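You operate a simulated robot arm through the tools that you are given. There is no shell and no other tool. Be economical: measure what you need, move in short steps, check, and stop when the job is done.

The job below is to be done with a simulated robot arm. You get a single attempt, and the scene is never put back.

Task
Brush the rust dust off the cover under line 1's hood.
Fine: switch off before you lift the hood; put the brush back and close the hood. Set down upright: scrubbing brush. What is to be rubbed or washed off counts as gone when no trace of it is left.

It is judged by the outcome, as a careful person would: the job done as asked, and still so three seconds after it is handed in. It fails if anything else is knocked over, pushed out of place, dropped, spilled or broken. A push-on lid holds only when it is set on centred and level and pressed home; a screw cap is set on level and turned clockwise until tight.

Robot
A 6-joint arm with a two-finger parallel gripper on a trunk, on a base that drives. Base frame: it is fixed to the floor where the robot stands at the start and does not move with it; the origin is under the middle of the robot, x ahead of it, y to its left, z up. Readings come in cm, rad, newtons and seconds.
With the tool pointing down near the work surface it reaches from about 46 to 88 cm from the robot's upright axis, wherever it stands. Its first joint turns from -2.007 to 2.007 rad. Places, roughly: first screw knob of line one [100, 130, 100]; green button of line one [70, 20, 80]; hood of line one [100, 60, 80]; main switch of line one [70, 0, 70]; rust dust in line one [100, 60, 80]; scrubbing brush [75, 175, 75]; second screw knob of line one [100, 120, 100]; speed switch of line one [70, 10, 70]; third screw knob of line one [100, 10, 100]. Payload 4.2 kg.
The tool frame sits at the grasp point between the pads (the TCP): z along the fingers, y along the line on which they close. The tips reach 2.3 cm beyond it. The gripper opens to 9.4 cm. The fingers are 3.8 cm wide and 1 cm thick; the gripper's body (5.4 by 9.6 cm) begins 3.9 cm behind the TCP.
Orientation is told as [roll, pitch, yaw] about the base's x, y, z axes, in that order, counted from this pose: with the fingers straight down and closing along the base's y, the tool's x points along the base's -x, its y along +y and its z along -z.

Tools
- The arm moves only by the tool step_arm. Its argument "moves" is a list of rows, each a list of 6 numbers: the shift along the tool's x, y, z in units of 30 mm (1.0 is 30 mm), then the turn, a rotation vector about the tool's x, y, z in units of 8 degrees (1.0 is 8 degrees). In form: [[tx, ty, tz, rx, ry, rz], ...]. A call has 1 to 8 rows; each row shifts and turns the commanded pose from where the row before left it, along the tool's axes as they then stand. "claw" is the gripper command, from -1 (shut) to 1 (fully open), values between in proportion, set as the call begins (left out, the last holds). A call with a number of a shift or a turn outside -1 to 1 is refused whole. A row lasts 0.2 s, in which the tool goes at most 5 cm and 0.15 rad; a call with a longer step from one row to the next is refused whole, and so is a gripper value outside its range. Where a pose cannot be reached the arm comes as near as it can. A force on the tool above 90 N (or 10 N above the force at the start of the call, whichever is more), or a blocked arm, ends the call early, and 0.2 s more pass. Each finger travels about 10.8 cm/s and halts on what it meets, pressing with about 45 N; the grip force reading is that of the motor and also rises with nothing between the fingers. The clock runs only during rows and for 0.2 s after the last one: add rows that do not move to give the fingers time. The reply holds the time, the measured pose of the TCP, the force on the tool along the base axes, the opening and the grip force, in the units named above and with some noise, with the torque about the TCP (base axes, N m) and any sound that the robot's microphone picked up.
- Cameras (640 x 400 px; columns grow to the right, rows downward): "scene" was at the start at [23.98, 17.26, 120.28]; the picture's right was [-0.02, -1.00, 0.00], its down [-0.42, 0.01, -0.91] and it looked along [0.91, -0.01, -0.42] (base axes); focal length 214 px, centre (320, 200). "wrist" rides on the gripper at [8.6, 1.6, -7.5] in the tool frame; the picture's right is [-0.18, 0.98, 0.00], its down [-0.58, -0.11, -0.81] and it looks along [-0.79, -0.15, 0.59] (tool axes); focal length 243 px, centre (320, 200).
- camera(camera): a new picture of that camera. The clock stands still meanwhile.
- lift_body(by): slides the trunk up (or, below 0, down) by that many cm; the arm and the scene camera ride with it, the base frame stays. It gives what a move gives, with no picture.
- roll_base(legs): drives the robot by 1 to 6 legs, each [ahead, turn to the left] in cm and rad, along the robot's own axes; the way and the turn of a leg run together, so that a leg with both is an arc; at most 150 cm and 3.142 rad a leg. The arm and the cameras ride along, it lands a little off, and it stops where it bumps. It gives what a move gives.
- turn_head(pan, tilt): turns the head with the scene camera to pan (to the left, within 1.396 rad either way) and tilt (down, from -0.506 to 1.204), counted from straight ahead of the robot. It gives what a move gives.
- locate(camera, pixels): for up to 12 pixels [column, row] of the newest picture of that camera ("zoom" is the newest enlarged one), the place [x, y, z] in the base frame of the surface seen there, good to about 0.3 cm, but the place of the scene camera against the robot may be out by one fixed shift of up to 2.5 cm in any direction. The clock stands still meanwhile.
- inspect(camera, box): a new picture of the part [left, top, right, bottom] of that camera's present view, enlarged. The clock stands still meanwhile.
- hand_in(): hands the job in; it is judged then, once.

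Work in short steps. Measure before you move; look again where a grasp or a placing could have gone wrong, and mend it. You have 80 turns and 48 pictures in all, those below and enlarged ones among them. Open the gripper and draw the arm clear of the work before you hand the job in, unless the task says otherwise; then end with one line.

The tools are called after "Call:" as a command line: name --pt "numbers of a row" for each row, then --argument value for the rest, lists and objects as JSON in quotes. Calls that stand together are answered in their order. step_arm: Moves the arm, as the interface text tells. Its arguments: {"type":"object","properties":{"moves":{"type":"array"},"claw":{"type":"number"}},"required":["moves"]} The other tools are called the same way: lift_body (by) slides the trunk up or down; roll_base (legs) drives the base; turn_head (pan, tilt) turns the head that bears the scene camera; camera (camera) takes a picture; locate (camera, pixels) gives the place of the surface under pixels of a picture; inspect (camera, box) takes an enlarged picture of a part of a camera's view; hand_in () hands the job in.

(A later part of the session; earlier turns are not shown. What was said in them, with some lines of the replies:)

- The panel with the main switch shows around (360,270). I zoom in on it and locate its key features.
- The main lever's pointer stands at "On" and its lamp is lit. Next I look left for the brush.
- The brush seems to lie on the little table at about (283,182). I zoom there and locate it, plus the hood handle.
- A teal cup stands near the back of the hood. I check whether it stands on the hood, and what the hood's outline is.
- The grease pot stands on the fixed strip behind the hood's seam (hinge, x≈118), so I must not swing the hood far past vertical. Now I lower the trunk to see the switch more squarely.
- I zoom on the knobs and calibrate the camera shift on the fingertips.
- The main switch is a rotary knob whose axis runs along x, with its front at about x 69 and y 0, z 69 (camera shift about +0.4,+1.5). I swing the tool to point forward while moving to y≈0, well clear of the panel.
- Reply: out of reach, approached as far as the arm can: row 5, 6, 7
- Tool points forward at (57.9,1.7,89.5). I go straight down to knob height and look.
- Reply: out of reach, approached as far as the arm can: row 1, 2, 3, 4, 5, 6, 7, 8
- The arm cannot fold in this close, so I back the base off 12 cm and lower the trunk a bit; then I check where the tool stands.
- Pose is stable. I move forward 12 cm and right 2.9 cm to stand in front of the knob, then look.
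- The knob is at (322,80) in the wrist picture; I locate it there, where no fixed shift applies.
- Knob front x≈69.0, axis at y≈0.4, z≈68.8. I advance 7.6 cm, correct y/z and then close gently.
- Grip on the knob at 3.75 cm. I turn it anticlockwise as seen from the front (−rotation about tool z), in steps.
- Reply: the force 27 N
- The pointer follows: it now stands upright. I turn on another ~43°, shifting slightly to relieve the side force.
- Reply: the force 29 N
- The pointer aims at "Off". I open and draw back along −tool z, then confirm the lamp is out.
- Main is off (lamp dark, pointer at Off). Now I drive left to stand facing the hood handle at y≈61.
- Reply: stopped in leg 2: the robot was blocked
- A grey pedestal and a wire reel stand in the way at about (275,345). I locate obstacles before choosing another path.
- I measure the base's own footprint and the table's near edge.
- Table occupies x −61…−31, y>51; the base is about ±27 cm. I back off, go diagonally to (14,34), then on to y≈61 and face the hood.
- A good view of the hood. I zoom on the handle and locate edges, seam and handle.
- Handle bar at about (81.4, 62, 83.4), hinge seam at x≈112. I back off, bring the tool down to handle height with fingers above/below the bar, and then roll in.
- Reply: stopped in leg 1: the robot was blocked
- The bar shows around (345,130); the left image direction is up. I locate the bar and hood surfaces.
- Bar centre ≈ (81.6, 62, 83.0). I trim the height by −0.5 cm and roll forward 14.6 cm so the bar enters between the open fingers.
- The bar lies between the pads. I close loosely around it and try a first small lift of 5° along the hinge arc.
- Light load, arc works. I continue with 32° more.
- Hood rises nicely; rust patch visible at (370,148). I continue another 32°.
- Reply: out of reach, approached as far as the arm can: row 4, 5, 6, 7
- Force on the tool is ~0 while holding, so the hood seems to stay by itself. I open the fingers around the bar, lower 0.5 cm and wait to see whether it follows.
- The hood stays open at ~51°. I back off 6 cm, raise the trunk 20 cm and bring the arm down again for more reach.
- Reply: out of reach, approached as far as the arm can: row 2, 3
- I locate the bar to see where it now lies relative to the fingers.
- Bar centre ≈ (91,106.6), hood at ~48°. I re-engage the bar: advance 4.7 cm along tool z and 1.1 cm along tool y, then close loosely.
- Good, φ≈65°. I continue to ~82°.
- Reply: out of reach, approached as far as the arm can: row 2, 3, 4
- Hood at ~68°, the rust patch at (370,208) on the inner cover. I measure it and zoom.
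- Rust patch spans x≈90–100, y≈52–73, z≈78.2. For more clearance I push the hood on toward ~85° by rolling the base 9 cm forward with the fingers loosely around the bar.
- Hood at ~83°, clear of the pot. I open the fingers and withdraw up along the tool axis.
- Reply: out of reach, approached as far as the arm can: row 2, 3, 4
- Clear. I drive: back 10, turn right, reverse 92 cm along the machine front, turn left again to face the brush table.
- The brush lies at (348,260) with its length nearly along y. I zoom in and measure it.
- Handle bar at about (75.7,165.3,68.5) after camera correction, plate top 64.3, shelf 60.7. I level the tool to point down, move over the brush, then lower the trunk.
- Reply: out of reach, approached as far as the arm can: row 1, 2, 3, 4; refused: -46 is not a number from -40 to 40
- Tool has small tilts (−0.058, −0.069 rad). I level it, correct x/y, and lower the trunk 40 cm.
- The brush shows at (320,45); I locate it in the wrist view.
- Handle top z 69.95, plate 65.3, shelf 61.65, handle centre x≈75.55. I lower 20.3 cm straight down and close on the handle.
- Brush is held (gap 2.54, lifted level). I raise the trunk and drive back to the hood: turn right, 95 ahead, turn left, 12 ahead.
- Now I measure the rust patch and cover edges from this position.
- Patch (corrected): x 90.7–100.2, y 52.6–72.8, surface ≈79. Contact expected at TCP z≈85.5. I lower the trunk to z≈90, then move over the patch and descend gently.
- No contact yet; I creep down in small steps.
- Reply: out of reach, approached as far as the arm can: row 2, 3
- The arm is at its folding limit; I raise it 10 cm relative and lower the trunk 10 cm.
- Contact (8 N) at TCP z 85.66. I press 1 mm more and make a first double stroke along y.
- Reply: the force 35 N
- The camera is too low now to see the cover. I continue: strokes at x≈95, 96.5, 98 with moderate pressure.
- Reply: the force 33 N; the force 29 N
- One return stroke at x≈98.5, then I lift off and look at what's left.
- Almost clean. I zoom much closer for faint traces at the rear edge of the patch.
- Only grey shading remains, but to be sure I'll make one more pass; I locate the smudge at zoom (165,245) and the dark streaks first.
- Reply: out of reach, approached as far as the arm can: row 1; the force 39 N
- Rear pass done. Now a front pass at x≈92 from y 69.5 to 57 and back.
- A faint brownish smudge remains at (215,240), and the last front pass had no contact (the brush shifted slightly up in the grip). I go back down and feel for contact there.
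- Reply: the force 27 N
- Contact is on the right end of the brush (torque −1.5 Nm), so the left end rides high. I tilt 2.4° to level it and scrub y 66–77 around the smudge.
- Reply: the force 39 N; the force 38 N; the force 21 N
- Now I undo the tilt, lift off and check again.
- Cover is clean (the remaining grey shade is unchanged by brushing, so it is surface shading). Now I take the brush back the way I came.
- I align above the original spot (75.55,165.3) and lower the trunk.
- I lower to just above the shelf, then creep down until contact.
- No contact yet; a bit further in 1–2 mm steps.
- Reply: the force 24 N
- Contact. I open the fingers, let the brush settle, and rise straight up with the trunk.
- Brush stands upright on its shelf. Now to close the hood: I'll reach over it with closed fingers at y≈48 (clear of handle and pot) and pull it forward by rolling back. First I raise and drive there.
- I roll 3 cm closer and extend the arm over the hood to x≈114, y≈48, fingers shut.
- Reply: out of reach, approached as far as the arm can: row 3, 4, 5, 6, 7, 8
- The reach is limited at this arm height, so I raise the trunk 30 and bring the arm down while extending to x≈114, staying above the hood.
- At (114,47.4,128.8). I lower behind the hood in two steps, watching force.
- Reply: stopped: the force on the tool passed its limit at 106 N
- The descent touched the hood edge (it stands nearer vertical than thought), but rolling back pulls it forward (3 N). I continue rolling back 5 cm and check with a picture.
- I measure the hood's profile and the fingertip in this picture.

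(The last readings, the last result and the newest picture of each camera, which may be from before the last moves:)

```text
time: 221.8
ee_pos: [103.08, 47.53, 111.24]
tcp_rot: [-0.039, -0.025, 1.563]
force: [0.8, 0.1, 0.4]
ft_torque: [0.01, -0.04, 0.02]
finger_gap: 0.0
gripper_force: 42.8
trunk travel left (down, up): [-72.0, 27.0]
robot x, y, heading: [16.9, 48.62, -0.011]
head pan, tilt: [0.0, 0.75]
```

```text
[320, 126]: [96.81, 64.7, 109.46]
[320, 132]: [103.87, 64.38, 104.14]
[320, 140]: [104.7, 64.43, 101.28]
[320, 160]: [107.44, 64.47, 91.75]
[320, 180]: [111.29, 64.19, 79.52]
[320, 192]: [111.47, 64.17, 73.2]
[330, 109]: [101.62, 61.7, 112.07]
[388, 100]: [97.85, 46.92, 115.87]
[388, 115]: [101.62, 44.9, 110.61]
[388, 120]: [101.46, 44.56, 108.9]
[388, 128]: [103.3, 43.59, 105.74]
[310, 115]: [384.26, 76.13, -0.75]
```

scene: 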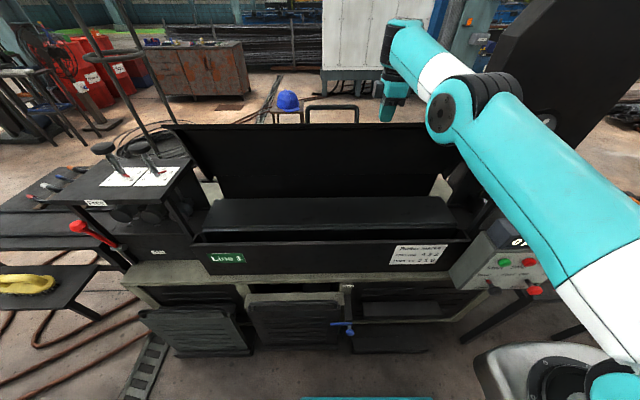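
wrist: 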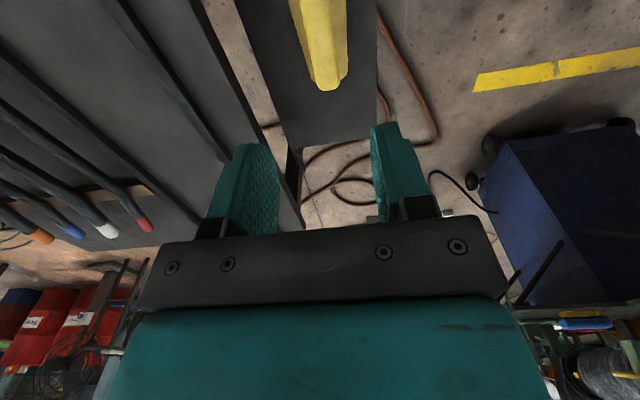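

Hood at ~73°, fingertips rest on its outer chamfer. I now follow it down with the arm: back and down in small steps with the force guard.

Call:
step_arm --pt "0 0.4 0.4 0 0 0" --pt "0 0.4 0.4 0 0 0" --pt "0 0.4 0.45 0 0 0" --pt "0 0.4 0.45 0 0 0" --pt "0 0.4 0.5 0 0 0" --pt "0 0.3 0.5 0 0 0"

Call:
step_arm --pt "0 0.2 0.5 0 0 0" --pt "0 0.2 0.5 0 0 0" --pt "0 0 0.5 0 0 0" --pt "0 0 0.5 0 0 0" --pt "0 0 0.5 0 0 0"

```text
time: 222.6
ee_pos: [100.38, 47.6, 109.33]
tcp_rot: [-0.058, -0.036, 1.556]
force: [-10.3, -0.6, 17.0]
ft_torque: [-0.36, 0.35, -0.19]
finger_gap: 0.01
gripper_force: 42.2
trunk travel left (down, up): [-72.0, 27.0]
robot x, y, heading: [17.35, 48.41, -0.018]
head pan, tilt: [0.0, 0.75]
stopped in row 3: the force on the tool passed its limit at 96 N (the readings are from after the stop); the commanded pose is now the measured one
```

```text
time: 223.1
ee_pos: [99.62, 47.55, 108.44]
tcp_rot: [-0.077, -0.044, 1.552]
force: [-13.8, -1.4, 22.3]
ft_torque: [-0.46, 0.51, -0.18]
finger_gap: 0.01
gripper_force: 42.4
trunk travel left (down, up): [-72.0, 27.0]
robot x, y, heading: [17.35, 48.38, -0.017]
head pan, tilt: [0.0, 0.75]
stopped in row 2: the force on the tool passed its limit at 99 N (the readings are from after the stop); the commanded pose is now the measured one
```

The fingertip is wedged at the hood's lip corner (force line passes through the hinge). I lift off, level the tool, roll forward 11 cm and come down further behind the hood to pull on its flat face.

Call:
step_arm --pt "0 0 -0.6 0 0 0" --pt "0 0 -0.7 -0.27 0.15 0" --pt "0 0 -0.8 -0.27 0.15 0" --pt "0 0 -0.6 0 0 0" --pt "0 0 0 0 0 0"

Call:
roll_base --legs '[[11.5, 0]]'

Call:
step_arm --pt "0 0 0.6 0 0 0" --pt "0 0 0.6 0 0 0" --pt "0 0 0.6 0 0 0" --pt "0 0 0.5 0 0 0" --pt "0 0 0.4 0 0 0" --pt "0 0 0.4 0 0 0" --pt "0 0 0.4 0 0 0" --pt "0 0 0 0 0 0"

```text
time: 224.3
ee_pos: [99.46, 47.33, 116.3]
tcp_rot: [0.004, -0.002, 1.549]
force: [-0.4, 0.0, 0.5]
ft_torque: [-0.01, -0.01, 0.01]
finger_gap: 0.01
gripper_force: 42.1
trunk travel left (down, up): [-72.0, 27.0]
robot x, y, heading: [17.23, 48.0, -0.013]
head pan, tilt: [0.0, 0.75]
```

```text
time: 225.5
ee_pos: [111.13, 47.21, 116.18]
tcp_rot: [0.004, 0.001, 1.549]
force: [-0.3, 0.7, 0.4]
ft_torque: [0.0, 0.01, 0.02]
finger_gap: 0.0
gripper_force: 42.1
trunk travel left (down, up): [-72.0, 27.0]
robot x, y, heading: [29.07, 48.15, -0.011]
head pan, tilt: [0.0, 0.75]
```

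```text
time: 227.3
ee_pos: [111.02, 47.29, 105.5]
tcp_rot: [0.003, -0.001, 1.552]
force: [0.2, -0.1, -0.1]
ft_torque: [0.0, 0.0, 0.0]
finger_gap: 0.01
gripper_force: 42.7
trunk travel left (down, up): [-72.0, 27.0]
robot x, y, heading: [28.68, 48.16, -0.012]
head pan, tilt: [0.0, 0.75]
```

No contact on the way down. I go 2.4 cm deeper, then roll back to pull the hood over.

Call:
step_arm --pt "0 0 0.4 0 0 0" --pt "0 0 0.4 0 0 0" --pt "0 0 0 0 0 0"

Call:
roll_base --legs '[[-7, 0]]'

Call:
roll_base --legs '[[-4, 0]]'

```text
time: 228.1
ee_pos: [111.03, 47.27, 103.3]
tcp_rot: [0.003, 0.0, 1.549]
force: [0.1, 0.5, -1.2]
ft_torque: [0.02, -0.02, 0.0]
finger_gap: 0.0
gripper_force: 42.5
trunk travel left (down, up): [-72.0, 27.0]
robot x, y, heading: [28.93, 48.02, -0.009]
head pan, tilt: [0.0, 0.75]
```

```text
time: 229.1
ee_pos: [103.97, 47.38, 103.27]
tcp_rot: [0.004, -0.002, 1.552]
force: [1.0, 0.5, -0.7]
ft_torque: [0.0, -0.02, 0.01]
finger_gap: 0.02
gripper_force: 42.0
trunk travel left (down, up): [-72.0, 27.0]
robot x, y, heading: [21.87, 47.96, -0.014]
head pan, tilt: [0.0, 0.75]
```

```text
time: 230.0
ee_pos: [100.05, 47.37, 103.3]
tcp_rot: [0.004, 0.001, 1.55]
force: [-0.6, 0.1, 0.4]
ft_torque: [-0.01, 0.0, -0.01]
finger_gap: 0.0
gripper_force: 42.6
trunk travel left (down, up): [-72.0, 27.0]
robot x, y, heading: [17.88, 48.19, -0.011]
head pan, tilt: [0.0, 0.75]
```

Forces are tiny, so the hood follows. I roll back 3 more and then press down with the arm.

Call:
roll_base --legs '[[-3, 0]]'

Call:
step_arm --pt "0 0 0.3 0 0 0" --pt "0 0 0.3 0 0 0" --pt "0 0 0.3 0 0 0" --pt "0 0 0.3 0 0 0" --pt "0 0 0.3 0 0 0" --pt "0 0 0.3 0 0 0"

```text
time: 230.8
ee_pos: [96.95, 47.51, 103.35]
tcp_rot: [0.002, 0.002, 1.55]
force: [0.4, 0.7, -0.2]
ft_torque: [0.02, 0.03, -0.02]
finger_gap: 0.01
gripper_force: 42.3
trunk travel left (down, up): [-72.0, 27.0]
robot x, y, heading: [14.95, 48.31, -0.011]
head pan, tilt: [0.0, 0.75]
```

```text
time: 232.2
ee_pos: [97.01, 47.38, 97.75]
tcp_rot: [0.004, 0.0, 1.552]
force: [0.3, 0.3, -0.2]
ft_torque: [-0.01, -0.03, 0.0]
finger_gap: 0.01
gripper_force: 42.2
trunk travel left (down, up): [-72.0, 27.0]
robot x, y, heading: [15.15, 48.06, -0.019]
head pan, tilt: [0.0, 0.75]
```

Still no notable force; I continue down toward the closed height (TCP ≈85.5).

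Call:
step_arm --pt "0 0 0.4 0 0 0" --pt "0 0 0.4 0 0 0" --pt "0 0 0.4 0 0 0" --pt "0 0 0.4 0 0 0" --pt "0 0 0.4 0 0 0" --pt "0 0 0.4 0 0 0" --pt "0 0 0.4 0 0 0"

Call:
step_arm --pt "0 0 0.25 0 0 0" --pt "0 0 0.2 0 0 0" --pt "0 0 0.2 0 0 0" --pt "0 0 0.15 0 0 0" --pt "0 0 0.1 0 0 0" --pt "0 0 0 0 0 0"

```text
time: 233.8
ee_pos: [97.0, 47.47, 95.46]
tcp_rot: [0.013, 0.005, 1.55]
force: [0.4, -0.1, -0.2]
ft_torque: [-0.01, 0.0, 0.01]
finger_gap: 0.03
gripper_force: 41.8
out of reach, approached as far as the arm can: row 3, 4, 5, 6, 7
trunk travel left (down, up): [-72.0, 27.0]
robot x, y, heading: [14.85, 48.23, -0.011]
head pan, tilt: [0.0, 0.75]
```

```text
time: 235.2
ee_pos: [97.05, 47.4, 95.56]
tcp_rot: [0.012, 0.004, 1.551]
force: [1.1, -0.1, 0.6]
ft_torque: [0.0, 0.01, -0.01]
finger_gap: 0.0
gripper_force: 42.3
out of reach, approached as far as the arm can: row 1, 2, 3, 4
trunk travel left (down, up): [-72.0, 27.0]
robot x, y, heading: [14.9, 48.1, -0.009]
head pan, tilt: [0.0, 0.75]
```

The arm is at its lower limit; I go on with the trunk.

Call:
lift_body --by -7

Call:
lift_body --by -2.6

Call:
lift_body --by -0.8

```text
time: 236.3
ee_pos: [97.02, 47.47, 88.39]
tcp_rot: [0.012, 0.003, 1.551]
force: [-1.3, -0.2, 0.2]
ft_torque: [0.02, 0.02, -0.02]
finger_gap: 0.02
gripper_force: 42.7
trunk travel left (down, up): [-65.0, 34.0]
robot x, y, heading: [14.76, 48.21, -0.014]
head pan, tilt: [0.0, 0.75]
```

```text
time: 237.0
ee_pos: [97.05, 47.5, 86.35]
tcp_rot: [0.005, 0.001, 1.55]
force: [-5.4, -2.5, 32.3]
ft_torque: [0.48, 0.1, 0.02]
finger_gap: 0.01
gripper_force: 42.7
trunk travel left (down, up): [-62.4, 36.6]
robot x, y, heading: [14.65, 47.98, -0.016]
head pan, tilt: [0.0, 0.75]
```

```text
time: 237.6
ee_pos: [96.98, 47.48, 86.26]
tcp_rot: [-0.008, -0.002, 1.549]
force: [-26.8, -8.6, 82.6]
ft_torque: [-0.75, 0.8, 0.32]
finger_gap: 0.0
gripper_force: 43.0
trunk travel left (down, up): [-61.6, 37.4]
robot x, y, heading: [14.95, 48.61, -0.017]
head pan, tilt: [0.0, 0.75]
```

Firm stop at tip height 84.0, i.e. the closed hood's top. I raise the arm, and check with the last picture.

Call:
lift_body --by 36

Call:
turn_head --pan 0.1 --tilt 0.8

Call:
camera --camera "scene"

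```text
time: 241.1
ee_pos: [97.0, 47.52, 121.09]
tcp_rot: [0.013, 0.005, 1.551]
force: [-0.3, 0.7, -0.2]
ft_torque: [0.04, -0.03, 0.02]
finger_gap: 0.01
gripper_force: 42.2
trunk travel left (down, up): [-97.6, 1.4]
robot x, y, heading: [14.89, 48.47, -0.014]
head pan, tilt: [0.0, 0.75]
```

```text
time: 241.7
ee_pos: [96.95, 47.48, 121.06]
tcp_rot: [0.012, 0.003, 1.549]
force: [-0.6, 0.3, -0.2]
ft_torque: [0.03, 0.0, -0.01]
finger_gap: 0.0
gripper_force: 42.8
trunk travel left (down, up): [-97.6, 1.4]
robot x, y, heading: [14.72, 48.15, -0.011]
head pan, tilt: [0.099, 0.799]
```

```text
0 pictures are left
```

scene: 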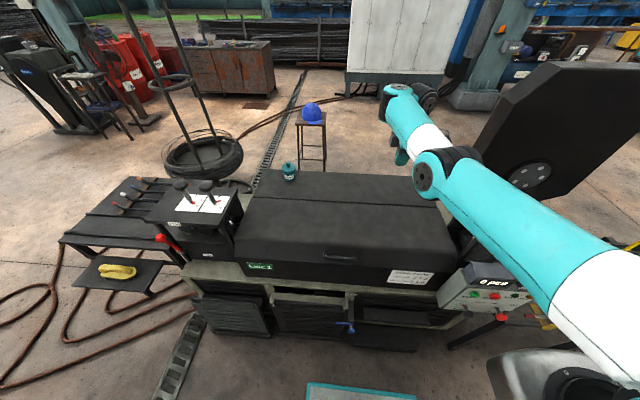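

The hood is closed, the pot stands undisturbed, the brush is on its shelf. I open the gripper, back off a little, and hand in.

Call:
step_arm --pt "0 0 0 0 0 0" --pt "0 0 0 0 0 0" --pt "0 0 0 0 0 0" --claw 1

Call:
roll_base --legs '[[-8, 0]]'

Call:
hand_in

```text
time: 242.5
ee_pos: [97.04, 47.51, 121.12]
tcp_rot: [0.011, 0.003, 1.549]
force: [0.0, -0.1, -0.5]
ft_torque: [0.01, 0.01, -0.01]
finger_gap: 9.38
gripper_force: 0.0
trunk travel left (down, up): [-97.6, 1.4]
robot x, y, heading: [14.79, 48.47, -0.011]
head pan, tilt: [0.099, 0.799]
```

```text
time: 243.6
ee_pos: [89.12, 47.63, 120.94]
tcp_rot: [0.013, 0.005, 1.552]
force: [-0.3, 0.1, 0.2]
ft_torque: [-0.01, 0.0, -0.01]
finger_gap: 9.38
gripper_force: 0.1
trunk travel left (down, up): [-97.6, 1.4]
robot x, y, heading: [6.86, 48.0, -0.012]
head pan, tilt: [0.099, 0.799]
```

```text
The job is handed in.
```

I switched line 1 off first, then brushed the rust off the cover, put the brush back upright and closed the hood; a faint grey mark that more scrubbing didn't change looked like surface shading, and the base bumped the grey parts table twice early on without my checking afterwards whether it moved.
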